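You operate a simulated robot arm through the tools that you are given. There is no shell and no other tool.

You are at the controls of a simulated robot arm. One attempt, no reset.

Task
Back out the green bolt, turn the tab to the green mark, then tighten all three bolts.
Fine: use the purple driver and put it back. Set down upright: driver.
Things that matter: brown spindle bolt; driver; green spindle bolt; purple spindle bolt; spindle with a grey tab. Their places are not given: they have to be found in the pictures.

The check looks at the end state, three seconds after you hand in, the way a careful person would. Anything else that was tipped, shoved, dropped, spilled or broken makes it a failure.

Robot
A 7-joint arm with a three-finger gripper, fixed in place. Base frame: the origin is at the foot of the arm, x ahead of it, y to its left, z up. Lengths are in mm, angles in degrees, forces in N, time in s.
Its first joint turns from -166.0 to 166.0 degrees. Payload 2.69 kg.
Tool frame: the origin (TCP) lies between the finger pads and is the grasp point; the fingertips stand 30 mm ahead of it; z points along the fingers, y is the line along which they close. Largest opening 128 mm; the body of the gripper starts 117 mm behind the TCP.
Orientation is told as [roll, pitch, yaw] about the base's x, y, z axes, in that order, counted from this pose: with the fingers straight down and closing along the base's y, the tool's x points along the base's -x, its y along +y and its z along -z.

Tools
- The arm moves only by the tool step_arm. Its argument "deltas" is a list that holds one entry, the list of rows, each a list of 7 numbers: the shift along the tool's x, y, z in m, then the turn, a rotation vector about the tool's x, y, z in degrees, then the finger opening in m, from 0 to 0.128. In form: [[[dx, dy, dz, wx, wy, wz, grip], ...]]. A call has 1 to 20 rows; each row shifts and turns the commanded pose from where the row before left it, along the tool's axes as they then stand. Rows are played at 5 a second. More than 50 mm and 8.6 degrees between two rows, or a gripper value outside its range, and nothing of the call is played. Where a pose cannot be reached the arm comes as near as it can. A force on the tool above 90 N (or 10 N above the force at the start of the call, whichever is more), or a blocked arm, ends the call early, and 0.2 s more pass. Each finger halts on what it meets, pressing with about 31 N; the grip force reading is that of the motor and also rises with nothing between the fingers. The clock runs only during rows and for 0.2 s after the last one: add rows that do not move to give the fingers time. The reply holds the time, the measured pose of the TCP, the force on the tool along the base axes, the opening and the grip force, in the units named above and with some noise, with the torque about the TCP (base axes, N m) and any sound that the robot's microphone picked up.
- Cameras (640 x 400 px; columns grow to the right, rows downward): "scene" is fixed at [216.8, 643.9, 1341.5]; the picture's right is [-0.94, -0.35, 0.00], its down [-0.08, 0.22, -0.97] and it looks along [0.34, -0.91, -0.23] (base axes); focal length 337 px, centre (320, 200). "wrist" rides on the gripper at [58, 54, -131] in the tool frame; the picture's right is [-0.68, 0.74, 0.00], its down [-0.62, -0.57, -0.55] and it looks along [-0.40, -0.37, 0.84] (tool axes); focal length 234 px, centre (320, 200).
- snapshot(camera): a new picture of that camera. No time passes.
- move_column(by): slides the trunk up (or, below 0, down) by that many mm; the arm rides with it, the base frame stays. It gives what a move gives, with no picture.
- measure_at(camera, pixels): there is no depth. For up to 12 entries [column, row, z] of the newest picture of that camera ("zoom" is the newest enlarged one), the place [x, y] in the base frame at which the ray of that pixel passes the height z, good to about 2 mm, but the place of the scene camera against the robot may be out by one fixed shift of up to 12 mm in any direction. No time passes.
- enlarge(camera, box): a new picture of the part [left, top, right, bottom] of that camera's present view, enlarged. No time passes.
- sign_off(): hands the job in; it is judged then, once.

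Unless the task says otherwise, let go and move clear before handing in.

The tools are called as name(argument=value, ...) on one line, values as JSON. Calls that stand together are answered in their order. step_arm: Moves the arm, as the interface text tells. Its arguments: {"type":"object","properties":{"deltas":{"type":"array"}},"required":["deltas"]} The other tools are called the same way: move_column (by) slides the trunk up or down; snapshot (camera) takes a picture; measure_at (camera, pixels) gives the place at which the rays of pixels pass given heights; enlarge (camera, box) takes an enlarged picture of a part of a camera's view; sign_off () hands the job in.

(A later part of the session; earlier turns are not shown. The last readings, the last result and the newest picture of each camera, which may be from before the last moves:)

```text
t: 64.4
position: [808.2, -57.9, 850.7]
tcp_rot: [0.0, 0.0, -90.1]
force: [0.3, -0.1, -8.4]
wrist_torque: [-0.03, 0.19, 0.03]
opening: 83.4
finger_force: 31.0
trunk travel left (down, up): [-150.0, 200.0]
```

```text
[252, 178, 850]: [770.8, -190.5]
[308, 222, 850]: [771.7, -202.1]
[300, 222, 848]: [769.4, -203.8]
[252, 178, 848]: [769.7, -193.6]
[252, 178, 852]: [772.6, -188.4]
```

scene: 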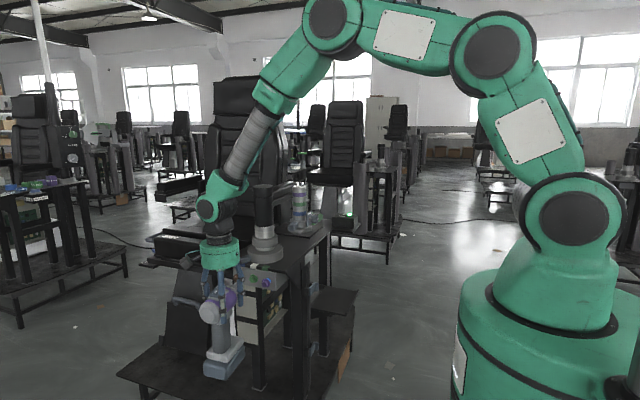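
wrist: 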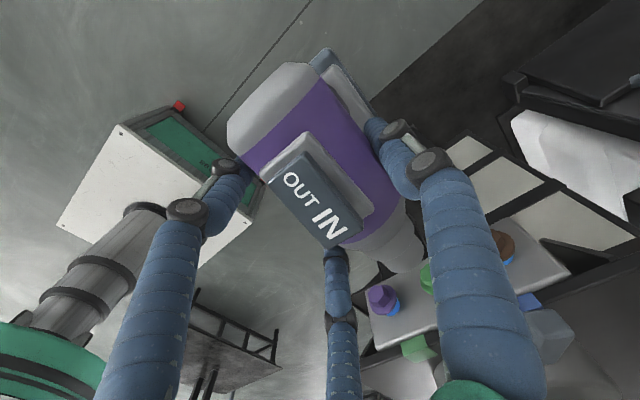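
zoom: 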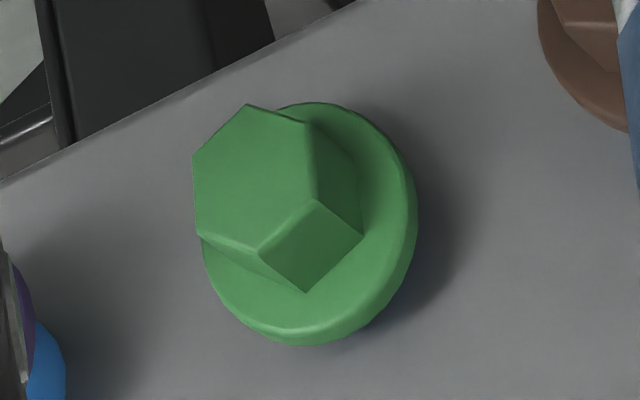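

The green hex end face is now at y≈-190.5 (was ≈-198), confirming partial backing out. I'll turn the hand by +3.6° so the driver points along -y again and line up at x≈771.

step_arm(deltas=[[[0, 0, 0, 0, 0, -3.6, 0.06], [0.0015, -0.0235, 0, 0, 0, 0, 0.06], [0.0015, -0.0235, 0, 0, 0, 0, 0.06], [0, 0, 0, 0, 0, 0, 0.06]]])

snapshot(camera="wrist")

enlarge(camera="wrist", box=[215, 40, 445, 290])

measure_at(camera="zoom", pixels=[[207, 214, 882], [285, 146, 882], [391, 270, 882]])

```text
t: 65.4
position: [759.5, -60.0, 849.7]
tcp_rot: [0.0, -0.1, -86.4]
force: [-1.1, -0.5, -8.1]
wrist_torque: [0.03, 0.12, 0.0]
opening: 83.0
finger_force: 30.5
trunk travel left (down, up): [-150.0, 200.0]
```

```text
taken
```

wrist: 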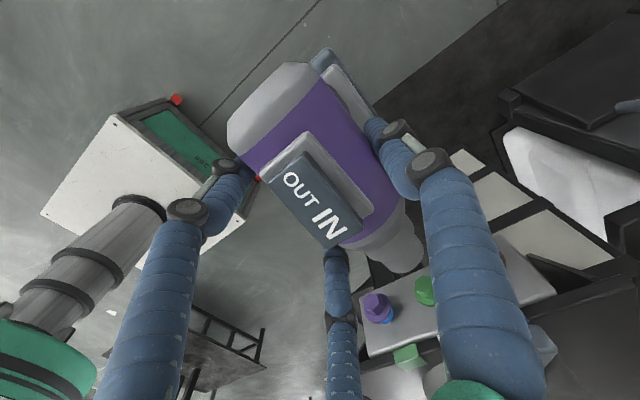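

```text
1.60 times, centred on (330, 165) of wrist
```

zoom: 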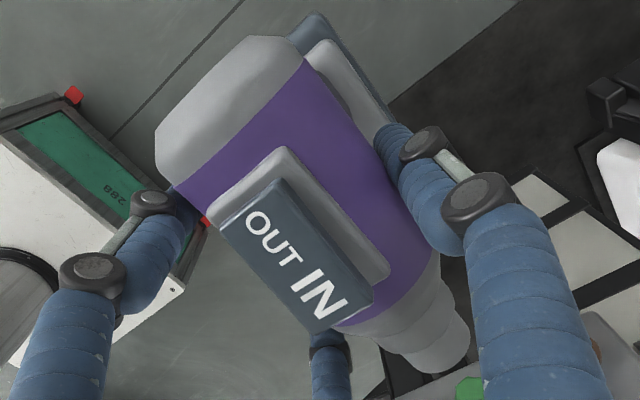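

```text
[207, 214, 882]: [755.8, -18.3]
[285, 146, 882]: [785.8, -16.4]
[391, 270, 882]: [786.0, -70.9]
```

The frame now runs parallel to y with axis x≈771, matching the green bolt. I'll approach with moderate steps.

step_arm(deltas=[[[-0.00998, -0.00063, 0, 0, 0, 0, 0.06], [-0.00998, -0.00063, 0, 0, 0, 0, 0.06], [-0.00998, -0.00063, 0, 0, 0, 0, 0.06], [0, 0, 0, 0, 0, 0, 0.06]]])

enlarge(camera="wrist", box=[350, 200, 460, 320])

enlarge(camera="scene", box=[225, 255, 285, 315])

```text
t: 66.4
position: [760.9, -89.6, 851.1]
tcp_rot: [0.0, 0.1, -86.5]
force: [0.2, 0.1, -8.7]
wrist_torque: [0.01, 0.16, -0.01]
opening: 83.0
finger_force: 30.7
trunk travel left (down, up): [-150.0, 200.0]
```

```text
3.33 times, centred on (405, 260) of wrist
```

zoom: 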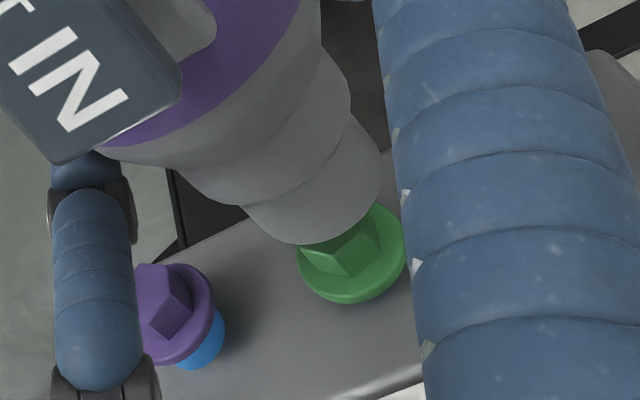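

```text
6.67 times, centred on (255, 285) of scene
```

zoom: 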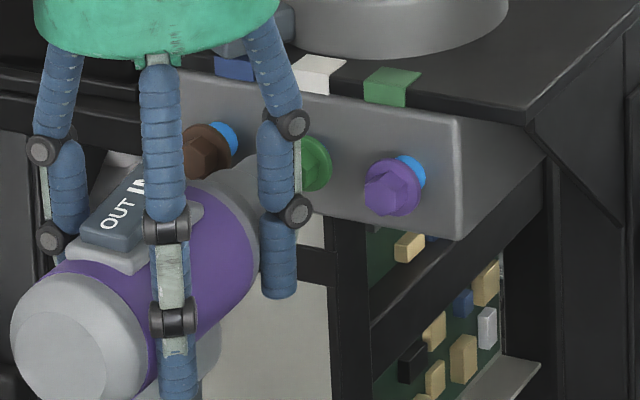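

Alignment looks fair. I'll zoom on the socket to check its rim relative to the bolt more exactly.

enlarge(camera="wrist", box=[375, 230, 435, 300])

```text
5.71 times, centred on (405, 265) of wrist
```

zoom: 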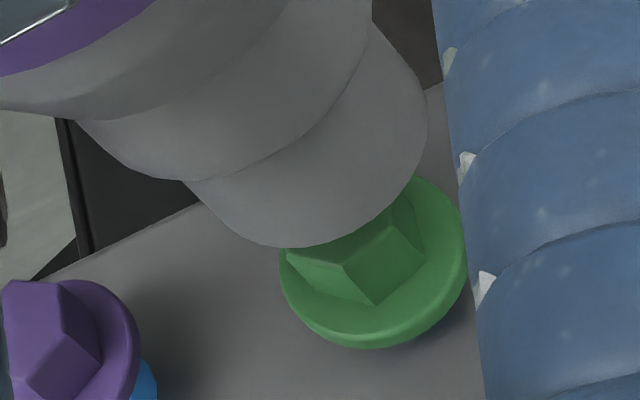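

measure_at(camera="zoom", pixels=[[326, 165, 850], [225, 220, 850], [428, 110, 850], [185, 182, 850], [385, 25, 850], [373, 257, 850], [279, 265, 850], [467, 240, 850]])

```text
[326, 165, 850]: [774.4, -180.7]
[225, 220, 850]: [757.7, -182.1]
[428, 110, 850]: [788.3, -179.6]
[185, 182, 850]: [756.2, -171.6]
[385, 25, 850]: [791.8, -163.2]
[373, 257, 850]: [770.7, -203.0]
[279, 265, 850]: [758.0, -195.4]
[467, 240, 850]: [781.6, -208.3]
```

The socket axis measures ~3 mm too far +x versus the green bolt (774 vs 770.7). I'll shift -3 mm in x, then advance 12 mm and check.

step_arm(deltas=[[[0.0002, -0.003, 0, 0, 0, 0, 0.06], [-0.006, -0.0004, 0, 0, 0, 0, 0.06], [-0.006, -0.0004, 0, 0, 0, 0, 0.06], [0, 0, 0, 0, 0, 0, 0.06]]])

enlarge(camera="wrist", box=[375, 230, 435, 300])

```text
t: 67.4
position: [758.1, -101.3, 849.4]
tcp_rot: [0.0, 0.0, -86.2]
force: [-0.2, 0.2, -9.0]
wrist_torque: [-0.03, 0.15, 0.01]
opening: 83.5
finger_force: 31.0
trunk travel left (down, up): [-150.0, 200.0]
```

```text
5.71 times, centred on (405, 265) of wrist
```

zoom: 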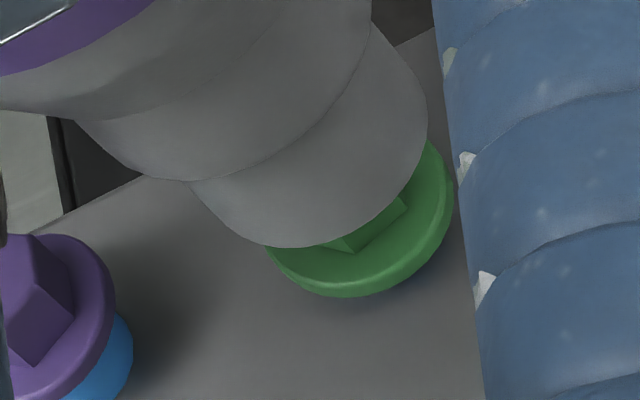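

The socket axis now points at the flange centre within about 1 mm. I'll advance in 2 mm steps until contact.

step_arm(deltas=[[[-0.002, -0.0001, 0, 0, 0, 0, 0.06], [-0.002, -0.0001, 0, 0, 0, 0, 0.06]]])

step_arm(deltas=[[[-0.001, -0.0001, 0, 0, 0, 0, 0.06], [-0.001, -0.0001, 0, 0, 0, 0, 0.06]]])

```text
t: 68.0
position: [756.9, -104.3, 851.5]
tcp_rot: [-0.1, 0.0, -86.4]
force: [0.5, -0.6, -9.0]
wrist_torque: [-0.02, 0.12, 0.02]
opening: 83.0
finger_force: 31.6
trunk travel left (down, up): [-150.0, 200.0]
```

```text
t: 68.6
position: [757.2, -106.5, 850.7]
tcp_rot: [0.0, -0.1, -86.3]
force: [0.1, 0.5, -8.6]
wrist_torque: [-0.05, 0.15, -0.01]
opening: 83.1
finger_force: 30.7
trunk travel left (down, up): [-150.0, 200.0]
```

step_arm(deltas=[[[-0.001, -0.0001, 0, 0, 0, 0, 0.06], [-0.001, -0.0001, 0, 0, 0, 0, 0.06]]])

enlarge(camera="wrist", box=[375, 230, 435, 300])

```text
t: 69.2
position: [757.2, -108.3, 848.9]
tcp_rot: [0.0, 0.1, -86.3]
force: [0.6, -0.2, -8.9]
wrist_torque: [0.02, 0.15, 0.02]
opening: 83.4
finger_force: 31.6
trunk travel left (down, up): [-150.0, 200.0]
```

```text
5.71 times, centred on (405, 265) of wrist
```

zoom: 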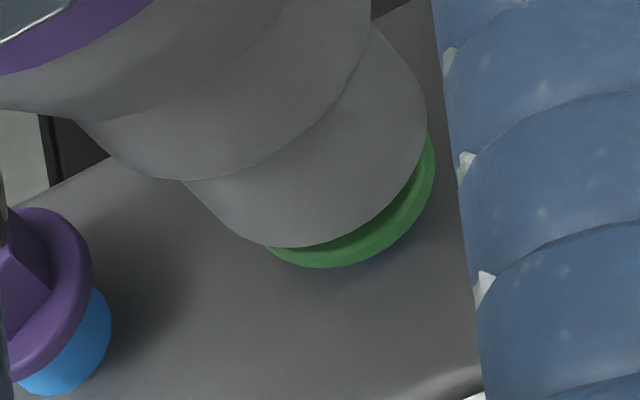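

Well centred with a crescent of flange left to close. Continue 1 mm at a time.

step_arm(deltas=[[[-0.001, -0.0001, 0, 0, 0, 0, 0.06], [-0.001, -0.0001, 0, 0, 0, 0, 0.06]]])

step_arm(deltas=[[[-0.001, -0.0001, 0, 0, 0, 0, 0.06]]])

```text
t: 69.8
position: [758.3, -110.6, 850.8]
tcp_rot: [0.0, 0.0, -86.4]
force: [0.6, -0.1, -8.7]
wrist_torque: [0.02, 0.13, 0.0]
opening: 83.2
finger_force: 31.0
trunk travel left (down, up): [-150.0, 200.0]
```

```text
t: 70.2
position: [757.8, -111.9, 851.5]
tcp_rot: [0.0, 0.0, -86.4]
force: [-0.2, 0.3, -8.9]
wrist_torque: [0.0, 0.17, -0.05]
opening: 82.8
finger_force: 31.2
trunk travel left (down, up): [-150.0, 200.0]
```

step_arm(deltas=[[[-0.001, -0.0001, 0, 0, 0, 0, 0.06], [0, 0, 0, 0, 0, 0, 0.06]]])

enlarge(camera="wrist", box=[375, 230, 435, 300])

```text
t: 70.8
position: [757.9, -111.6, 851.5]
tcp_rot: [0.0, 0.0, -86.4]
force: [4.5, 15.3, -6.4]
wrist_torque: [0.04, -0.03, 0.49]
opening: 82.9
finger_force: 30.9
trunk travel left (down, up): [-150.0, 200.0]
```

```text
5.71 times, centred on (405, 265) of wrist
```

zoom: 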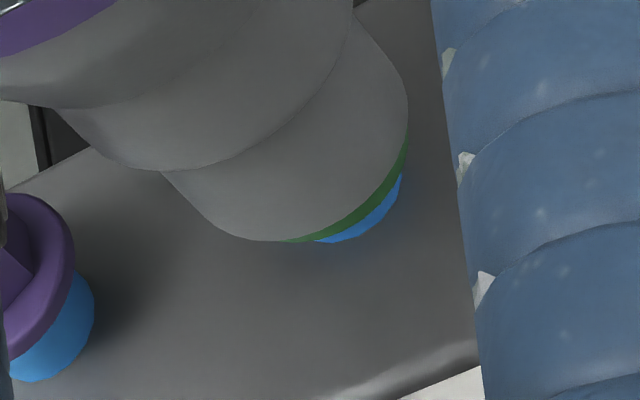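

Blue shank now shows under the green flange: the bolt is backing out while pressed (Fy≈15 N). I'll ease back slowly with it to avoid slipping.

step_arm(deltas=[[[0.001, 0.0001, 0, 0, 0, 0, 0.06], [0.001, 0.0001, 0, 0, 0, 0, 0.06]]])

enlarge(camera="wrist", box=[375, 230, 435, 300])

```text
t: 71.4
position: [757.3, -111.0, 850.6]
tcp_rot: [0.0, 0.1, -86.3]
force: [3.1, 16.9, -5.1]
wrist_torque: [-0.16, 0.02, 0.57]
opening: 82.0
finger_force: 31.2
trunk travel left (down, up): [-150.0, 200.0]
```

```text
5.71 times, centred on (405, 265) of wrist
```

zoom: 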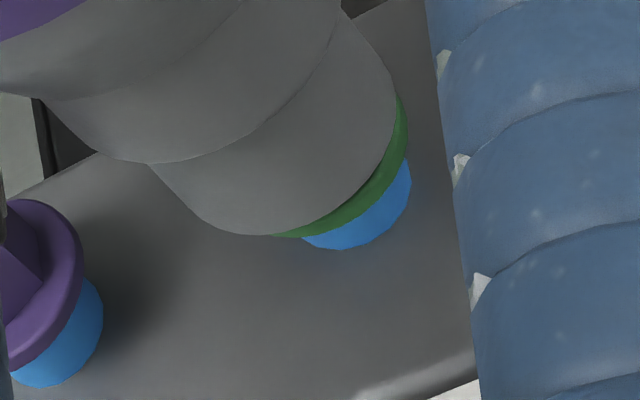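

More blue shows; force still 17 N. Retreat a further 3 mm slowly.

step_arm(deltas=[[[0.001, 0.0001, 0, 0, 0, 0, 0.06], [0.001, 0.0001, 0, 0, 0, 0, 0.06], [0.001, 0.0001, 0, 0, 0, 0, 0.06]]])

enlarge(camera="wrist", box=[375, 230, 435, 300])

enlarge(camera="scene", box=[225, 255, 285, 315])

```text
t: 72.2
position: [757.5, -110.6, 850.3]
tcp_rot: [0.0, -0.1, -86.4]
force: [4.8, -0.4, -7.4]
wrist_torque: [-0.12, 0.17, 0.28]
opening: 81.7
finger_force: 30.8
trunk travel left (down, up): [-150.0, 200.0]
```

```text
5.71 times, centred on (405, 265) of wrist
```

zoom: 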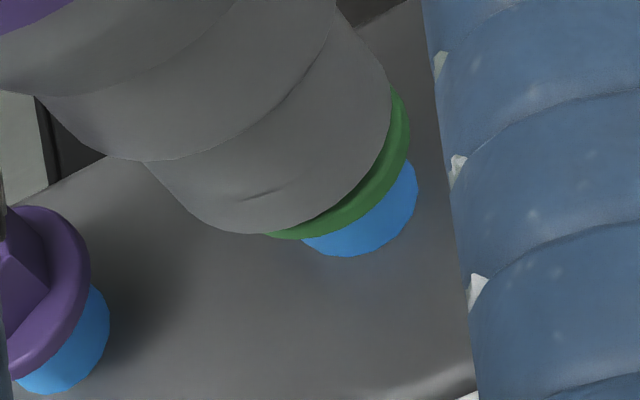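

```text
6.67 times, centred on (255, 285) of scene
```

zoom: 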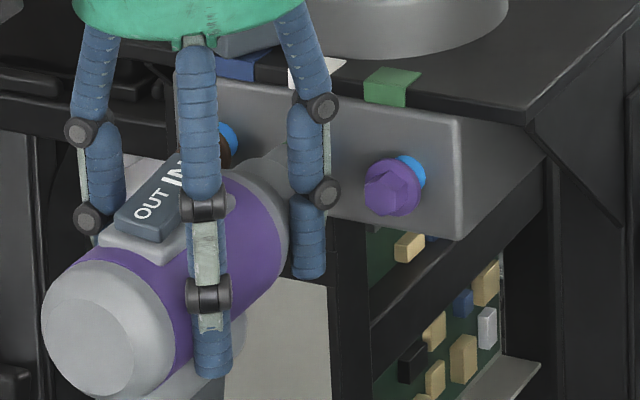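

The push has vanished, and green's blue shank looks similar to purple's. I'll press lightly once more (2 mm, hold) to make sure it is fully out.

step_arm(deltas=[[[-0.001, -0.0001, 0, 0, 0, 0, 0.06], [-0.001, -0.0001, 0, 0, 0, 0, 0.06], [0, 0, 0, 0, 0, 0, 0.06]]])

enlarge(camera="wrist", box=[375, 230, 435, 300])

```text
t: 73.0
position: [757.5, -111.0, 851.6]
tcp_rot: [-0.2, 0.1, -86.3]
force: [2.8, 12.0, -8.7]
wrist_torque: [0.02, 0.1, 0.46]
opening: 81.5
finger_force: 31.2
trunk travel left (down, up): [-150.0, 200.0]
```

```text
5.71 times, centred on (405, 265) of wrist
```

zoom: 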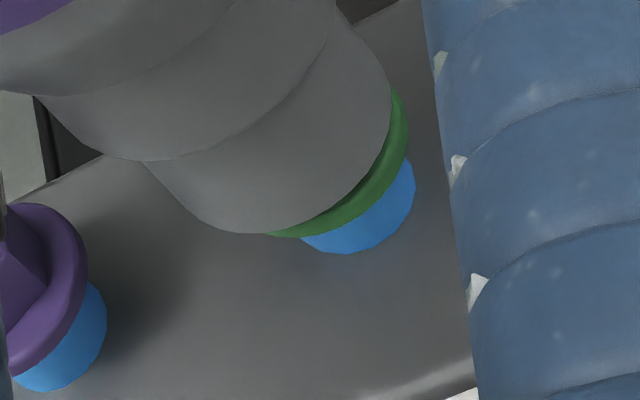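

Force is a steady 12 N with no further shift. I'll hold briefly to confirm nothing moves further.

step_arm(deltas=[[[0, 0, 0, 0, 0, 0, 0.06], [0, 0, 0, 0, 0, 0, 0.06], [0, 0, 0, 0, 0, 0, 0.06], [0, 0, 0, 0, 0, 0, 0.06]]])

enlarge(camera="wrist", box=[375, 230, 435, 300])

```text
t: 74.0
position: [757.6, -111.7, 850.3]
tcp_rot: [0.0, 0.1, -86.4]
force: [2.2, 17.6, -8.6]
wrist_torque: [0.12, 0.17, 0.56]
opening: 81.6
finger_force: 31.1
trunk travel left (down, up): [-150.0, 200.0]
```

```text
5.71 times, centred on (405, 265) of wrist
```

zoom: 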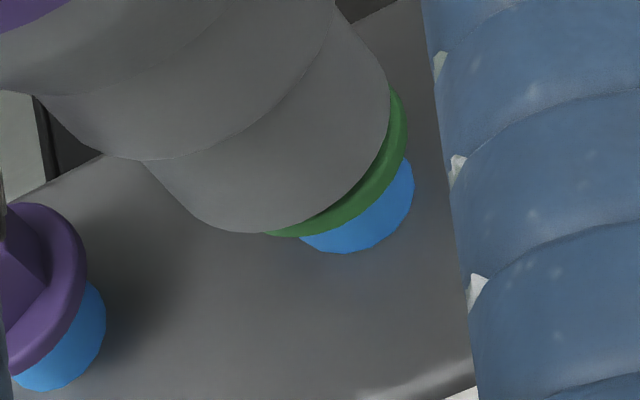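

The green bolt is stably out. I'll withdraw 45 mm in +y and check the bolt and the driver's pose in the hand.

step_arm(deltas=[[[0.005, 0.0003, 0, 0, 0, 0, 0.06], [0.02, 0.0013, 0, 0, 0, 0, 0.06], [0.025, 0.0016, 0, 0, 0, 0, 0.06], [0, 0, 0, 0, 0, 0, 0.06]]])

enlarge(camera="scene", box=[190, 250, 290, 390])

enlarge(camera="wrist", box=[205, 30, 445, 290])

```text
t: 75.0
position: [757.2, -60.5, 849.5]
tcp_rot: [-0.1, 0.0, -86.2]
force: [0.4, 0.4, -9.0]
wrist_torque: [-0.09, 0.19, -0.01]
opening: 81.2
finger_force: 30.8
trunk travel left (down, up): [-150.0, 200.0]
```

```text
2.86 times, centred on (240, 320) of scene
```

zoom: 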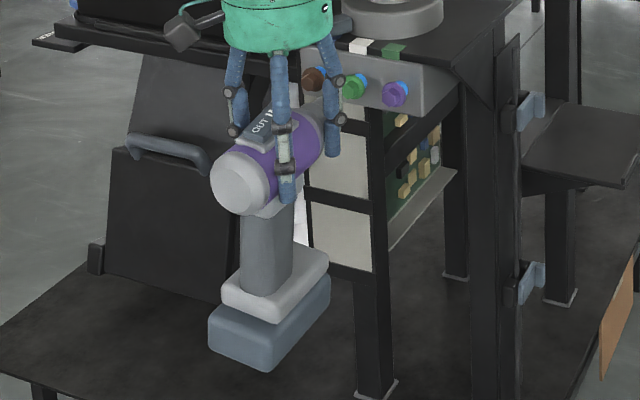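

```text
1.54 times, centred on (325, 160) of wrist
```

zoom: 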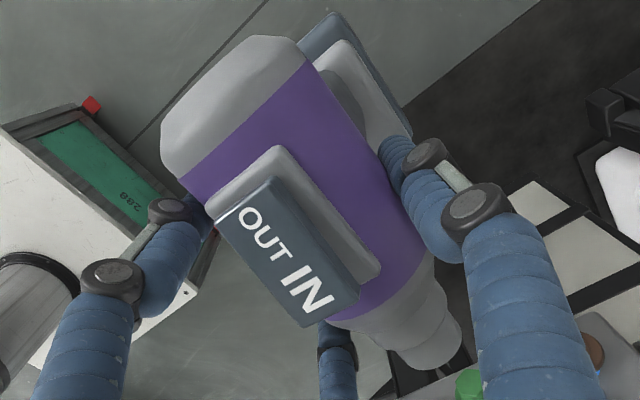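

measure_at(camera="zoom", pixels=[[205, 207, 881], [277, 146, 881], [381, 268, 881], [162, 150, 850], [185, 180, 850], [303, 50, 850], [380, 145, 850], [430, 242, 850], [458, 320, 850], [430, 350, 850]])

```text
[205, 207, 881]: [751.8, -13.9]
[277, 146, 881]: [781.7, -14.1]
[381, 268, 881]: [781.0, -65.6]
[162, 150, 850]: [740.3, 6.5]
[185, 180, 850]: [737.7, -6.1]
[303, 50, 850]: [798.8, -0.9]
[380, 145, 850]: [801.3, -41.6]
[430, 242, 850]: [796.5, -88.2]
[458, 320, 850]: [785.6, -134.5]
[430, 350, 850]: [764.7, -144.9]
```

The driver now points -0.6° (nearly along -y) with the frame centre (+9,+20.5) from the TCP. I'll lift, rotate so the driver regains its original 4° heading, and carry it back toward the tray by the same clear route.

step_arm(deltas=[[[0.01, 0, -0.0329, 0, 0, -0.5875, 0.06], [0, 0, -0.0329, 0, 0, -0.5875, 0.06], [0, 0, -0.0329, 0, 0, -0.5875, 0.06], [0, 0, -0.0329, 0, 0, -0.5875, 0.06], [0, 0, -0.0329, 0, 0, -0.5875, 0.06], [0, 0, -0.0329, 0, 0, -0.5875, 0.06], [0, 0, -0.0329, 0, 0, -0.5875, 0.06], [0, 0, -0.0329, 0, 0, -0.5875, 0.06], [0.00494, -0.0335, 0, 0, 0, 0, 0.06], [0.00494, -0.0335, 0, 0, 0, 0, 0.06], [0.00494, -0.0335, 0, 0, 0, 0, 0.06], [0.00494, -0.0335, 0, 0, 0, 0, 0.06], [0.00494, -0.0335, 0, 0, 0, 0, 0.06], [0.00494, -0.0335, 0, 0, 0, 0, 0.06], [0.00494, -0.0335, 0, 0, 0, 0, 0.06], [0, 0, 0, 0, 0, 0, 0.06]]])

step_arm(deltas=[[[-0.034, -0.00502, 0, 0, 0, 0, 0.06], [-0.034, -0.00502, 0, 0, 0, 0, 0.06], [-0.034, -0.00502, 0, 0, 0, 0, 0.06], [-0.034, -0.00502, 0, 0, 0, 0, 0.06], [-0.034, -0.00502, 0, 0, 0, 0, 0.06], [-0.034, -0.00502, 0, 0, 0, 0, 0.06], [-0.034, -0.00502, 0, 0, 0, 0, 0.06], [-0.034, -0.00502, 0, 0, 0, 0, 0.06], [-0.034, -0.00502, 0, 0, 0, 0, 0.06], [-0.034, -0.00502, 0, 0, 0, 0, 0.06], [-0.034, -0.00502, 0, 0, 0, 0, 0.06], [-0.034, -0.00502, 0, 0, 0, 0, 0.06], [-0.034, -0.00502, 0, 0, 0, 0, 0.06], [-0.034, -0.00502, 0, 0, 0, 0, 0.06], [0, 0, 0, 0, 0, 0, 0.06]]])

```text
t: 78.4
position: [520.1, -51.0, 1114.7]
tcp_rot: [0.1, 0.0, -81.6]
force: [-0.3, 0.5, -8.1]
wrist_torque: [-0.06, 0.16, 0.02]
opening: 81.4
finger_force: 31.2
trunk travel left (down, up): [-150.0, 200.0]
```

```text
t: 81.6
position: [518.4, -532.8, 1113.7]
tcp_rot: [0.0, 0.1, -81.6]
force: [-0.1, -0.7, -9.4]
wrist_torque: [-0.04, 0.19, -0.01]
opening: 81.2
finger_force: 30.9
trunk travel left (down, up): [-150.0, 200.0]
```

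On track. Shift over the tray position and descend to about 20 mm above the set-down height.

step_arm(deltas=[[[-0.003, 0.02885, 0, 0, 0, 0, 0.06], [-0.003, 0.02885, 0, 0, 0, 0, 0.06], [0, 0, 0.034, 0, 0, 0, 0.06], [0, 0, 0.034, 0, 0, 0, 0.06], [0, 0, 0.034, 0, 0, 0, 0.06], [0, 0, 0.034, 0, 0, 0, 0.06], [0, 0, 0.034, 0, 0, 0, 0.06], [0, 0, 0.034, 0, 0, 0, 0.06], [0, 0, 0.03, 0, 0, 0, 0.06], [0, 0, 0, 0, 0, 0, 0.06]]])

snapshot(camera="wrist")

enlarge(camera="scene", box=[300, 220, 380, 310])

enlarge(camera="wrist", box=[205, 30, 445, 290])

measure_at(camera="zoom", pixels=[[205, 207, 907], [277, 146, 907], [381, 268, 907]])

```text
t: 83.8
position: [577.7, -530.0, 878.5]
tcp_rot: [0.0, 0.0, -81.7]
force: [-0.7, -0.2, -9.6]
wrist_torque: [-0.06, 0.2, 0.01]
opening: 81.2
finger_force: 31.2
trunk travel left (down, up): [-150.0, 200.0]
```

```text
taken
```

wrist: 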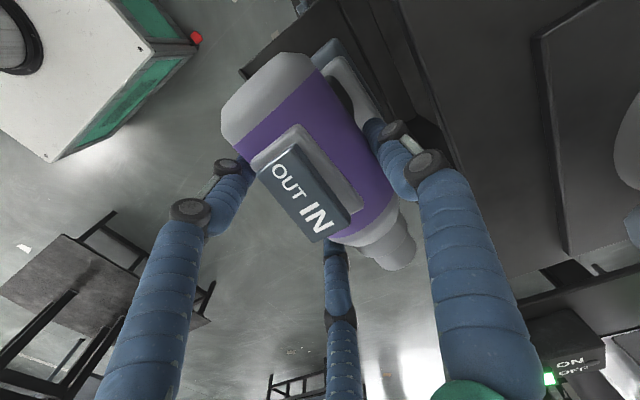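

```text
4.44 times, centred on (340, 265) of scene
```

zoom: 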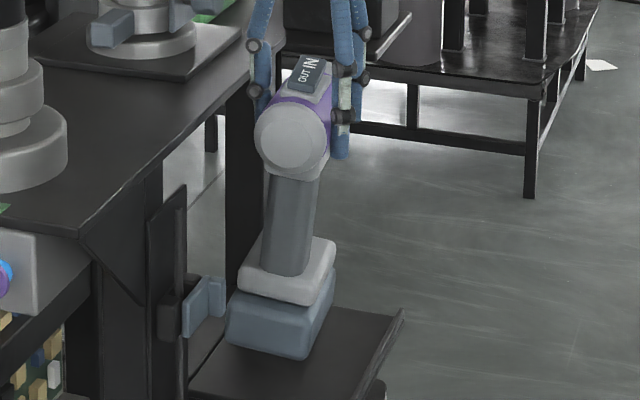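

```text
1.54 times, centred on (325, 160) of wrist
```

zoom: 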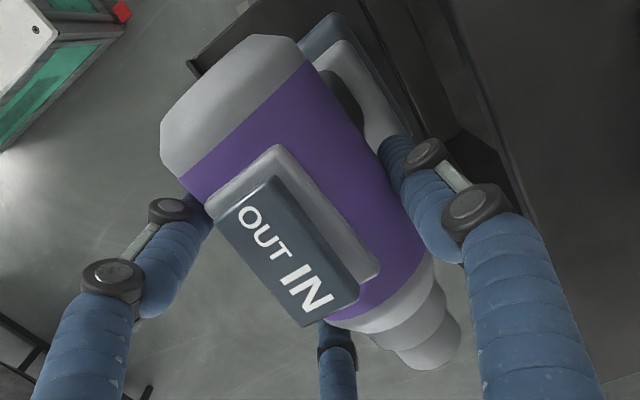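

```text
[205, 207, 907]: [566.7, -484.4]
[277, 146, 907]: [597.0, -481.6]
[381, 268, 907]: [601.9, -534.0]
```

The driver seems rolled in the grip (foot displaced toward +x relative to the body). I'll zoom in to quantify before setting down.

enlarge(camera="scene", box=[310, 225, 370, 305])

```text
5.00 times, centred on (340, 265) of scene
```

zoom: 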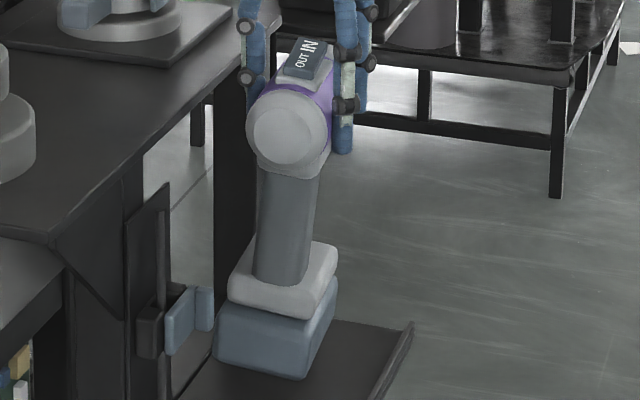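

The handle leans about 4–6° (foot toward +x). I'll roll the hand +5° about its x axis to bring the handle vertical, then re-check.

step_arm(deltas=[[[0, 0, 0, 2.5, 0, 0, 0.06], [0, 0, 0, 2.5, 0, 0, 0.06], [0, 0, 0, 0, 0, 0, 0.06]]])

enlarge(camera="scene", box=[310, 225, 370, 305])

snapshot(camera="wrist")

```text
t: 84.6
position: [577.8, -528.6, 878.8]
tcp_rot: [-5.0, 0.0, -81.6]
force: [0.5, -0.1, -8.6]
wrist_torque: [-0.04, 0.13, -0.02]
opening: 81.4
finger_force: 31.2
trunk travel left (down, up): [-150.0, 200.0]
```

```text
5.00 times, centred on (340, 265) of scene
```

zoom: 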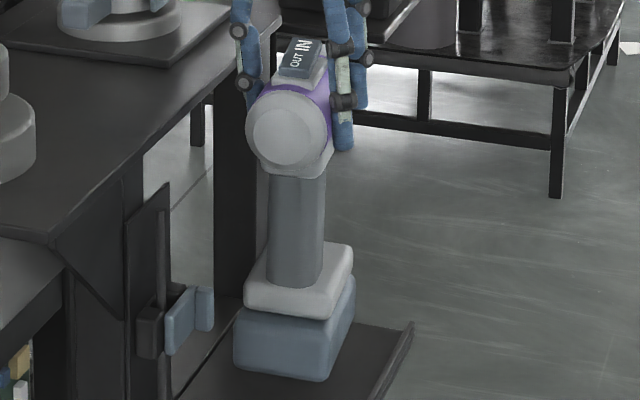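

```text
taken
```

wrist: 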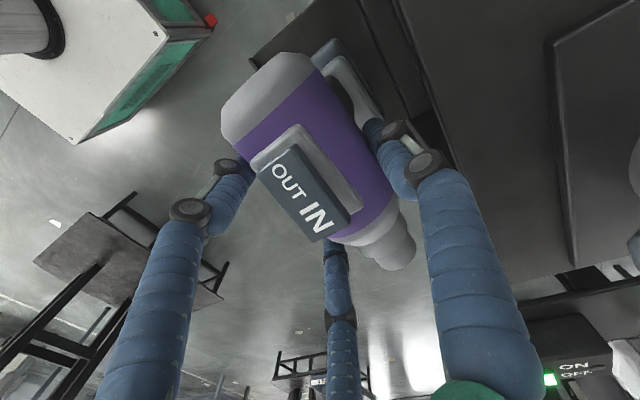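

Now the handle is within ~1° of vertical. I'll measure the frame again to confirm the set-down position.

enlarge(camera="wrist", box=[205, 30, 445, 290])

measure_at(camera="zoom", pixels=[[205, 207, 907], [277, 146, 907], [381, 268, 907]])

```text
1.54 times, centred on (325, 160) of wrist
```

zoom: 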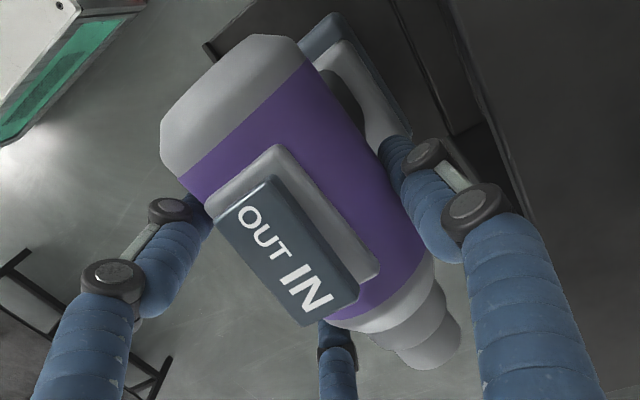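

```text
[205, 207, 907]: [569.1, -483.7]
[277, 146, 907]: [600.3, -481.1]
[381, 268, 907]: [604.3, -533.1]
```

The frame centre (586.7,-508.4) matches the original spot within ~2 mm. I'll lower straight down, finely near contact.

step_arm(deltas=[[[0, -0.0011, 0.005, 0, 0, 0, 0.06], [0, 0.0004, 0.005, 0, 0, 0, 0.06], [0, 0.0003, 0.003, 0, 0, 0, 0.06], [0, 0, 0, 0, 0, 0, 0.06]]])

step_arm(deltas=[[[0, 0.0002, 0.002, 0, 0, 0, 0.06], [0, 0.0002, 0.002, 0, 0, 0, 0.06]]])

step_arm(deltas=[[[0, 0.0002, 0.002, 0, 0, 0, 0.06], [0, 0.0001, 0.001, 0, 0, 0, 0.06]]])

```text
t: 85.6
position: [576.4, -530.6, 865.9]
tcp_rot: [-5.0, 0.0, -81.6]
force: [-0.1, -0.3, -8.7]
wrist_torque: [-0.05, 0.1, 0.02]
opening: 81.5
finger_force: 31.5
trunk travel left (down, up): [-150.0, 200.0]
```

```text
t: 86.2
position: [576.2, -530.3, 863.6]
tcp_rot: [-5.0, 0.1, -81.5]
force: [1.2, -0.4, -8.8]
wrist_torque: [-0.09, 0.13, -0.01]
opening: 81.1
finger_force: 31.3
trunk travel left (down, up): [-150.0, 200.0]
```

```text
t: 86.8
position: [576.8, -529.9, 860.6]
tcp_rot: [-5.0, 0.1, -81.6]
force: [-1.5, 1.9, 2.3]
wrist_torque: [1.04, 0.63, 0.04]
opening: 81.4
finger_force: 30.9
trunk travel left (down, up): [-150.0, 200.0]
```

First contact came at the rear-left corner of the foot (torque 1.04, 0.63 N·m), so a little roll and pitch remain. I'll raise 5 mm, add +1.3° roll and +2° pitch correction, and lower again.

step_arm(deltas=[[[0, -0.0004, -0.005, 0, 0, 0, 0.06], [0, 0, 0, 1.3, 2.0, 0, 0.06], [0, 0, 0, 0, 0, 0, 0.06]]])

enlarge(camera="scene", box=[310, 225, 370, 305])

enlarge(camera="wrist", box=[205, 30, 445, 290])

```text
t: 87.6
position: [577.6, -530.3, 863.9]
tcp_rot: [-6.3, 2.0, -81.8]
force: [-0.3, -0.7, -9.0]
wrist_torque: [-0.07, 0.08, -0.06]
opening: 81.4
finger_force: 30.9
trunk travel left (down, up): [-150.0, 200.0]
```

```text
5.00 times, centred on (340, 265) of scene
```

zoom: 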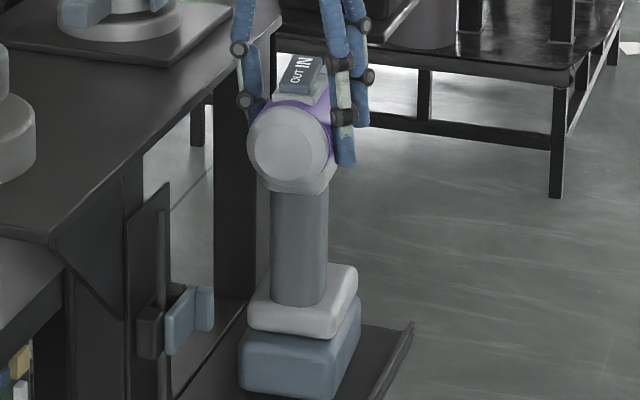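

```text
1.54 times, centred on (325, 160) of wrist
```

zoom: 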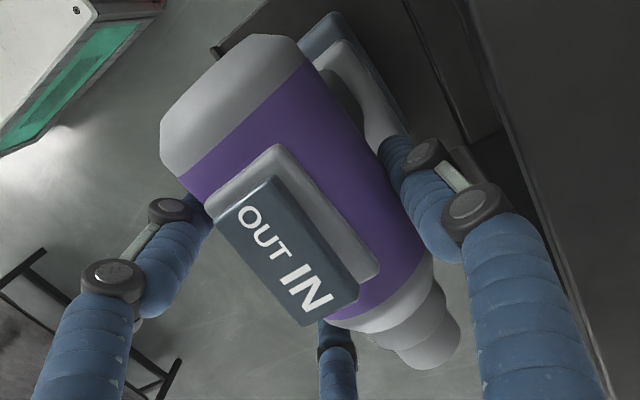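

The handle now looks truly vertical. I'll lower again gently.

step_arm(deltas=[[[-0.0001, 0.0003, 0.003, 0, 0, 0, 0.06], [0, 0.0001, 0.001, 0, 0, 0, 0.06]]])

step_arm(deltas=[[[0, 0.0001, 0.001, 0, 0, 0, 0.06], [0, 0, 0, 0, 0, 0, 0.06]]])

step_arm(deltas=[[[0, 0.0001, 0.001, 0, 0, 0, 0.06], [0, 0, 0, 0, 0, 0, 0.06]]])

```text
t: 88.2
position: [576.5, -530.3, 861.2]
tcp_rot: [-6.3, 2.0, -81.7]
force: [-0.1, -0.2, -8.8]
wrist_torque: [-0.1, 0.07, 0.01]
opening: 81.2
finger_force: 31.1
trunk travel left (down, up): [-150.0, 200.0]
```

```text
t: 88.8
position: [576.6, -529.4, 860.8]
tcp_rot: [-6.3, 1.9, -81.7]
force: [-4.2, 0.5, 3.0]
wrist_torque: [-0.49, 0.27, -0.14]
opening: 81.1
finger_force: 31.0
trunk travel left (down, up): [-150.0, 200.0]
```

```text
t: 89.4
position: [577.4, -530.8, 860.2]
tcp_rot: [-6.2, 1.9, -81.8]
force: [-5.2, 1.8, 13.3]
wrist_torque: [-0.67, 0.07, -0.09]
opening: 81.3
finger_force: 31.2
trunk travel left (down, up): [-150.0, 200.0]
```

Now the front-right edge touches first, so I slightly overcorrected. I'll lift 2 mm, back off -0.85° roll and -1.25° pitch, and lower again.

step_arm(deltas=[[[0, -0.0002, -0.003, 0, 0, 0, 0.06], [0, 0, 0, -0.85, -1.25, 0, 0.06], [0, 0.0001, 0.001, 0, 0, 0, 0.06], [0, 0, 0, 0, 0, 0, 0.06]]])

step_arm(deltas=[[[0, 0.0001, 0.001, 0, 0, 0, 0.06], [0, 0, 0, 0, 0, 0, 0.06]]])

step_arm(deltas=[[[0, 0.0001, 0.001, 0, 0, 0, 0.06], [0, 0, 0, 0, 0, 0, 0.06]]])

```text
t: 90.4
position: [577.1, -529.0, 860.3]
tcp_rot: [-5.5, 0.9, -81.7]
force: [0.1, 0.1, -6.8]
wrist_torque: [0.16, 0.18, -0.01]
opening: 81.3
finger_force: 30.9
trunk travel left (down, up): [-150.0, 200.0]
```

```text
t: 91.0
position: [576.5, -529.9, 861.5]
tcp_rot: [-5.4, 0.7, -81.7]
force: [-2.0, 1.3, 0.6]
wrist_torque: [0.63, 0.79, 0.09]
opening: 81.3
finger_force: 30.7
trunk travel left (down, up): [-150.0, 200.0]
```

```text
t: 91.6
position: [578.3, -529.6, 860.6]
tcp_rot: [-5.4, 0.7, -81.7]
force: [0.0, 0.8, 6.3]
wrist_torque: [0.86, 0.44, -0.06]
opening: 81.6
finger_force: 30.9
trunk travel left (down, up): [-150.0, 200.0]
```

Contact is nearly flat (residual tilt below 1°). I'll fine-tune by 0.3°/0.4°, then open slowly to let it stand.

step_arm(deltas=[[[0, 0, 0, 0.3, 0.4, 0, 0.06], [0, 0, 0, 0, 0, 0, 0.06]]])

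step_arm(deltas=[[[0, 0, 0, 0, 0, 0, 0.083], [0, 0, 0, 0, 0, 0, 0.086], [0, 0, 0, 0, 0, 0, 0.09], [0, 0, 0, 0, 0, 0, 0.095], [0, 0, 0, 0, 0, 0, 0.1], [0, 0, 0, 0, 0, 0, 0.106], [0, 0, 0, 0, 0, 0, 0.112], [0, 0, 0, 0, 0, 0, 0.112]]])

enlarge(camera="scene", box=[310, 225, 370, 305])

snapshot(camera="wrist")

```text
t: 92.2
position: [578.9, -528.7, 859.7]
tcp_rot: [-5.7, 1.1, -81.8]
force: [3.4, -3.9, 6.9]
wrist_torque: [-0.98, -0.34, 0.11]
opening: 81.4
finger_force: 30.7
trunk travel left (down, up): [-150.0, 200.0]
```

```text
t: 94.0
position: [576.4, -528.8, 859.3]
tcp_rot: [-5.8, 1.2, -81.6]
force: [-5.5, -0.9, -0.1]
wrist_torque: [0.06, -0.16, -0.01]
opening: 108.9
finger_force: 0.1
trunk travel left (down, up): [-150.0, 200.0]
```

```text
5.00 times, centred on (340, 265) of scene
```

zoom: 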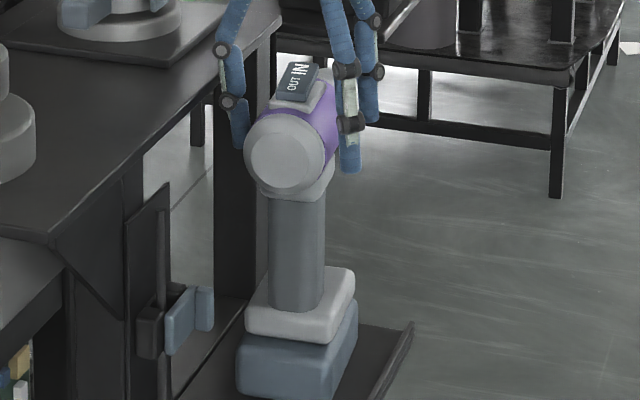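

```text
taken
```

wrist: 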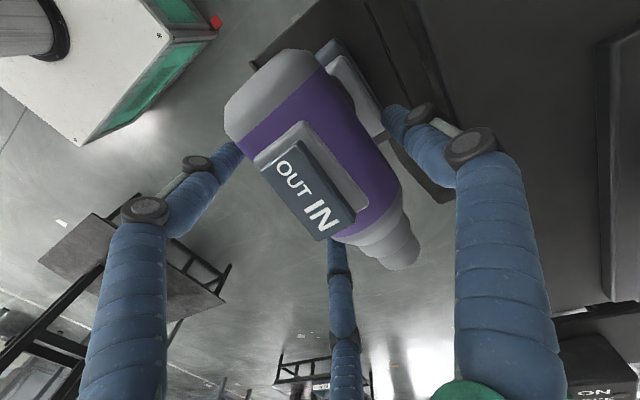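

Released, but Fx=-5.5 N and opening stuck at 109 suggest the +x finger touches the bench support. I'll narrow to 102 mm and check.

step_arm(deltas=[[[0, 0, 0, 0, 0, 0, 0.104], [0, 0, 0, 0, 0, 0, 0.102], [0, 0, 0, 0, 0, 0, 0.102]]])

enlarge(camera="wrist", box=[205, 30, 445, 290])

```text
t: 94.8
position: [576.3, -528.3, 859.9]
tcp_rot: [-5.9, 1.2, -81.8]
force: [-0.1, -0.5, -0.2]
wrist_torque: [0.02, 0.0, 0.0]
opening: 101.8
finger_force: 0.0
trunk travel left (down, up): [-150.0, 200.0]
```

```text
1.54 times, centred on (325, 160) of wrist
```

zoom: 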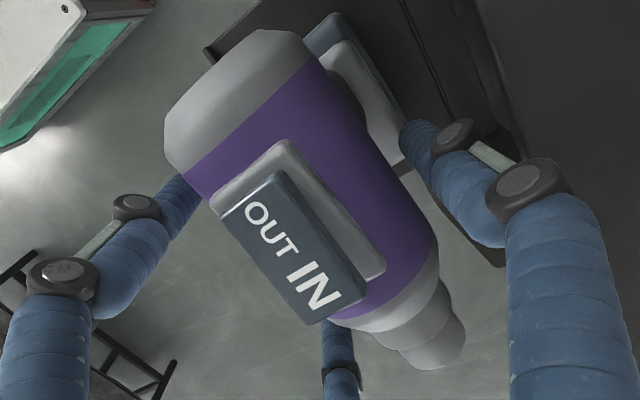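

All clear, zero force. I'll lift straight up and level the hand.

step_arm(deltas=[[[0.0005, -0.0025, -0.025, 0, 0, 0, 0.102], [0.001, -0.004, -0.04, 0, 0, 0, 0.102], [0.001, -0.004, -0.045, 0, 0, 0, 0.102], [0, 0, 0, -5.85, -1.15, 0, 0.102], [0, 0, -0.04, 0, 0, 0, 0.102], [0, 0, 0, 0, 0, 0, 0.102]]])

snapshot(camera="wrist")

enlarge(camera="scene", box=[310, 225, 370, 305])

enlarge(camera="scene", box=[228, 225, 292, 300])

```text
t: 96.2
position: [579.3, -529.4, 1012.6]
tcp_rot: [0.1, 0.0, -81.7]
force: [-0.6, -0.2, 0.6]
wrist_torque: [-0.03, -0.04, 0.0]
opening: 102.0
finger_force: 0.0
trunk travel left (down, up): [-150.0, 200.0]
```

```text
taken
```

wrist: 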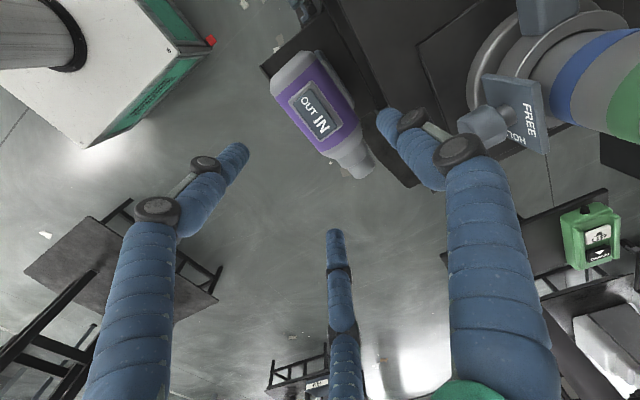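

```text
5.00 times, centred on (340, 265) of scene
```

zoom: 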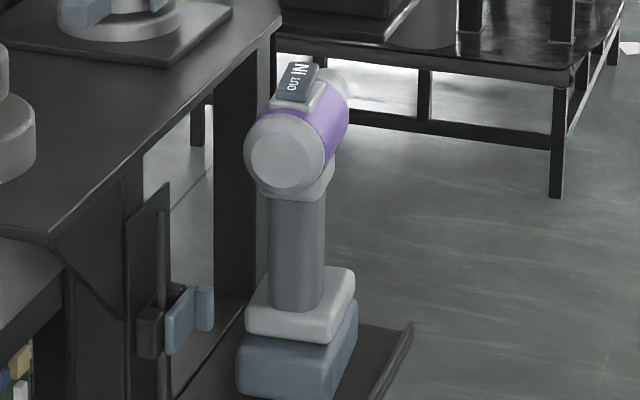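

```text
5.33 times, centred on (260, 262) of scene
```

zoom: 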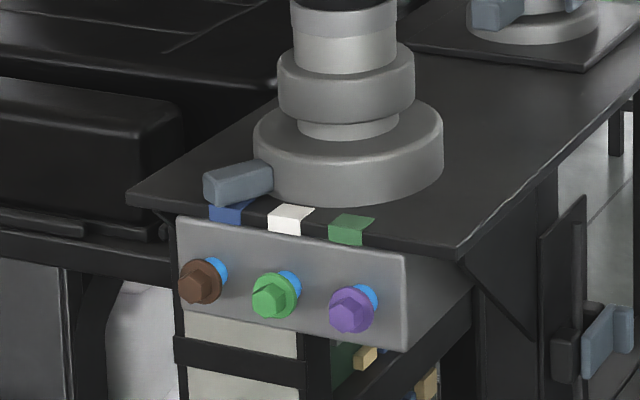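

All three bolts now stand out with blue shanks, and the driver stands upright. Next I'll measure the rocker's IN end to switch it.

enlarge(camera="wrist", box=[260, 45, 385, 185])

measure_at(camera="zoom", pixels=[[320, 200, 890]])

```text
2.86 times, centred on (322, 115) of wrist
```

zoom: 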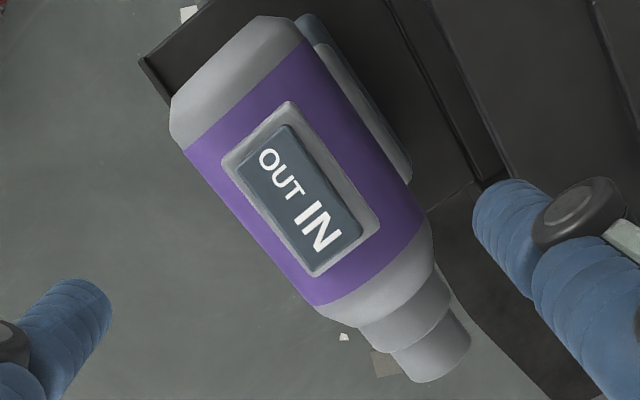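

```text
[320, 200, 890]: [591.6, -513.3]
```

measure_at(camera="zoom", pixels=[[222, 160, 885], [290, 102, 885], [380, 225, 885], [315, 277, 885], [336, 250, 900], [320, 238, 900], [264, 148, 892], [190, 155, 853], [312, 300, 853], [312, 50, 853], [424, 215, 853], [448, 358, 853]])

```text
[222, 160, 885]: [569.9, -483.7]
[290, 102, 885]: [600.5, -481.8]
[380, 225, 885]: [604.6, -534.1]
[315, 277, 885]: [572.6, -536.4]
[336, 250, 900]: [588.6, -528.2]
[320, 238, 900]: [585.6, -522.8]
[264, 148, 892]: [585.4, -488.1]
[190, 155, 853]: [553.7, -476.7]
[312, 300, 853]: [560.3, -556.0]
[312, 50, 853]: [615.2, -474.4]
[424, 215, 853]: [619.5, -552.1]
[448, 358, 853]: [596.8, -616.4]
```

The driver stands at almost its original pose (axis x≈586.8 at y=-510, 4° heading). I'll close the fingers, centre over the IN end (588,-528) and descend to just above it.

step_arm(deltas=[[[0.0001, 0.0089, 0, 0, 0, 0, 0.0], [0, 0, 0, 0, 0, 0, 0.0], [0, 0, 0, 0, 0, 0, 0.0], [0, 0, 0.035, 0, 0, 0, 0.0], [0, 0, 0.035, 0, 0, 0, 0.0], [0, 0, 0, 0, 0, 0, 0.0]]])

snapshot(camera="wrist")

enlarge(camera="scene", box=[310, 200, 370, 280])

```text
t: 97.6
position: [586.2, -527.1, 942.1]
tcp_rot: [0.1, 0.0, -81.7]
force: [0.2, -1.2, 0.0]
wrist_torque: [0.04, 0.04, -0.01]
opening: 2.4
finger_force: 31.1
trunk travel left (down, up): [-150.0, 200.0]
```

```text
taken
```

wrist: 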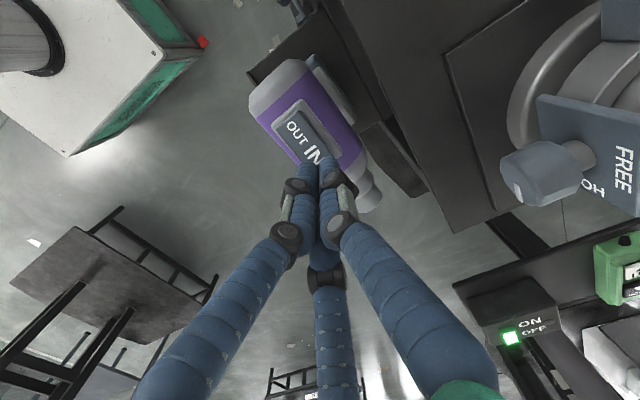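

```text
5.00 times, centred on (340, 240) of scene
```

zoom: 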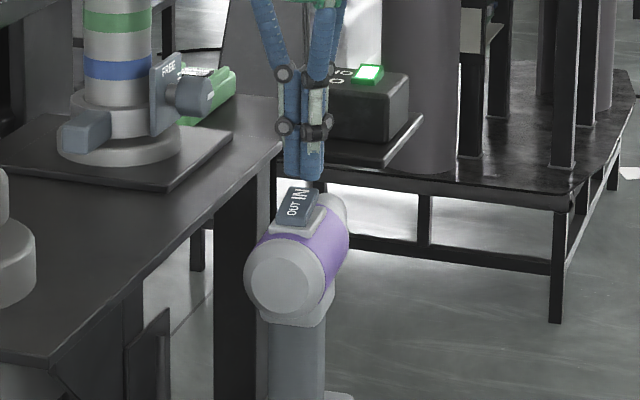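

Fingertips are above the IN end. I'll lower in small steps.

step_arm(deltas=[[[0, 0.001, 0.003, 0, 0, 0, 0.0], [0, 0, 0.003, 0, 0, 0, 0.0], [0, 0, 0.002, 0, 0, 0, 0.0]]])

step_arm(deltas=[[[0, 0, 0.002, 0, 0, 0, 0.0], [0, 0, 0.001, 0, 0, 0, 0.0]]])

step_arm(deltas=[[[0, 0, 0.001, 0, 0, 0, 0.0], [0, 0, 0.001, 0, 0, 0, 0.0]]])

```text
t: 98.4
position: [588.1, -526.8, 931.9]
tcp_rot: [0.1, 0.0, -81.7]
force: [-0.6, -0.7, -0.6]
wrist_torque: [0.0, 0.03, 0.01]
opening: 2.4
finger_force: 31.0
trunk travel left (down, up): [-150.0, 200.0]
```

```text
t: 99.0
position: [588.3, -526.9, 929.7]
tcp_rot: [0.0, 0.0, -81.6]
force: [0.2, -0.2, 0.7]
wrist_torque: [-0.01, -0.01, -0.02]
opening: 2.1
finger_force: 31.3
trunk travel left (down, up): [-150.0, 200.0]
```

```text
t: 99.6
position: [587.2, -527.2, 926.7]
tcp_rot: [0.0, 0.0, -81.7]
force: [0.6, -0.3, -0.2]
wrist_torque: [0.02, -0.03, 0.02]
opening: 2.5
finger_force: 30.6
trunk travel left (down, up): [-150.0, 200.0]
```

step_arm(deltas=[[[0, 0, 0.001, 0, 0, 0, 0.0], [0, 0, 0.001, 0, 0, 0, 0.0]]])

enlarge(camera="scene", box=[320, 225, 355, 260])

```text
t: 100.2
position: [586.8, -527.7, 926.5]
tcp_rot: [0.1, 0.1, -81.6]
force: [0.6, 1.4, 6.2]
wrist_torque: [0.09, 0.04, -0.05]
opening: 2.2
finger_force: 31.2
trunk travel left (down, up): [-150.0, 200.0]
```

```text
11.43 times, centred on (338, 242) of scene
```

zoom: 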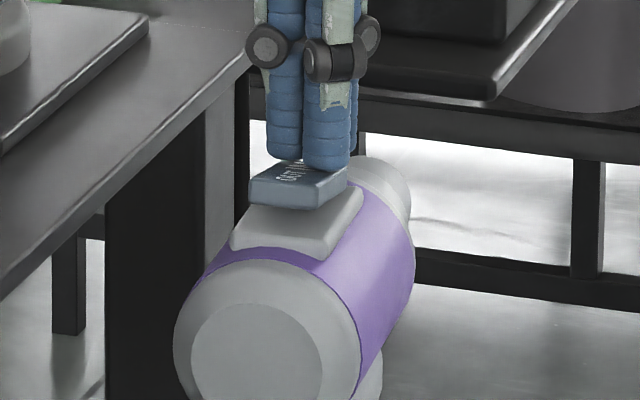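

The rocker has tipped: the OUT (near) end is raised, IN end is down under the fingers. I'll press 1 mm more, then retreat and verify.

step_arm(deltas=[[[0, 0, 0.001, 0, 0, 0, 0.0], [0, 0, -0.004, 0, 0, 0, 0.0], [0, 0, -0.04, 0, 0, 0, 0.0], [0, 0, -0.045, 0, 0, 0, 0.0], [0, 0, 0, 0, 0, 0, 0.09]]])

enlarge(camera="scene", box=[315, 225, 365, 275])

snapshot(camera="wrist")

```text
t: 101.4
position: [586.0, -529.4, 1015.4]
tcp_rot: [0.1, 0.0, -81.7]
force: [-1.1, 0.1, 1.4]
wrist_torque: [-0.02, -0.06, 0.02]
opening: 89.3
finger_force: 0.2
trunk travel left (down, up): [-150.0, 200.0]
```

```text
8.00 times, centred on (340, 250) of scene
```

zoom: 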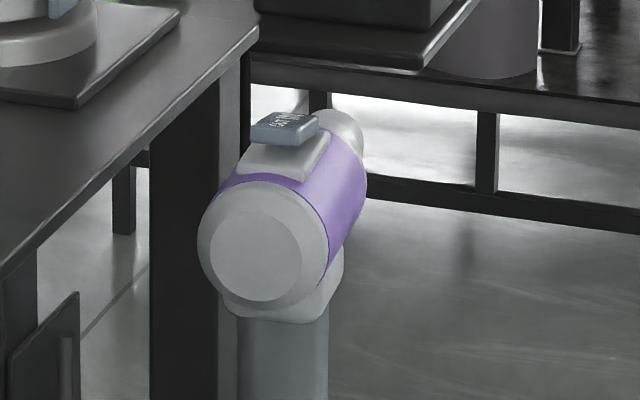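

```text
taken
```

wrist: 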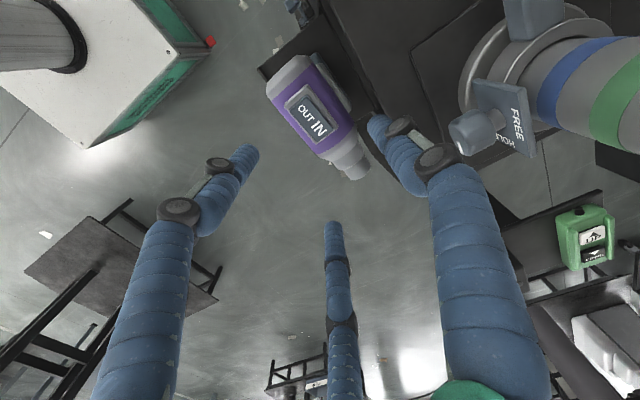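

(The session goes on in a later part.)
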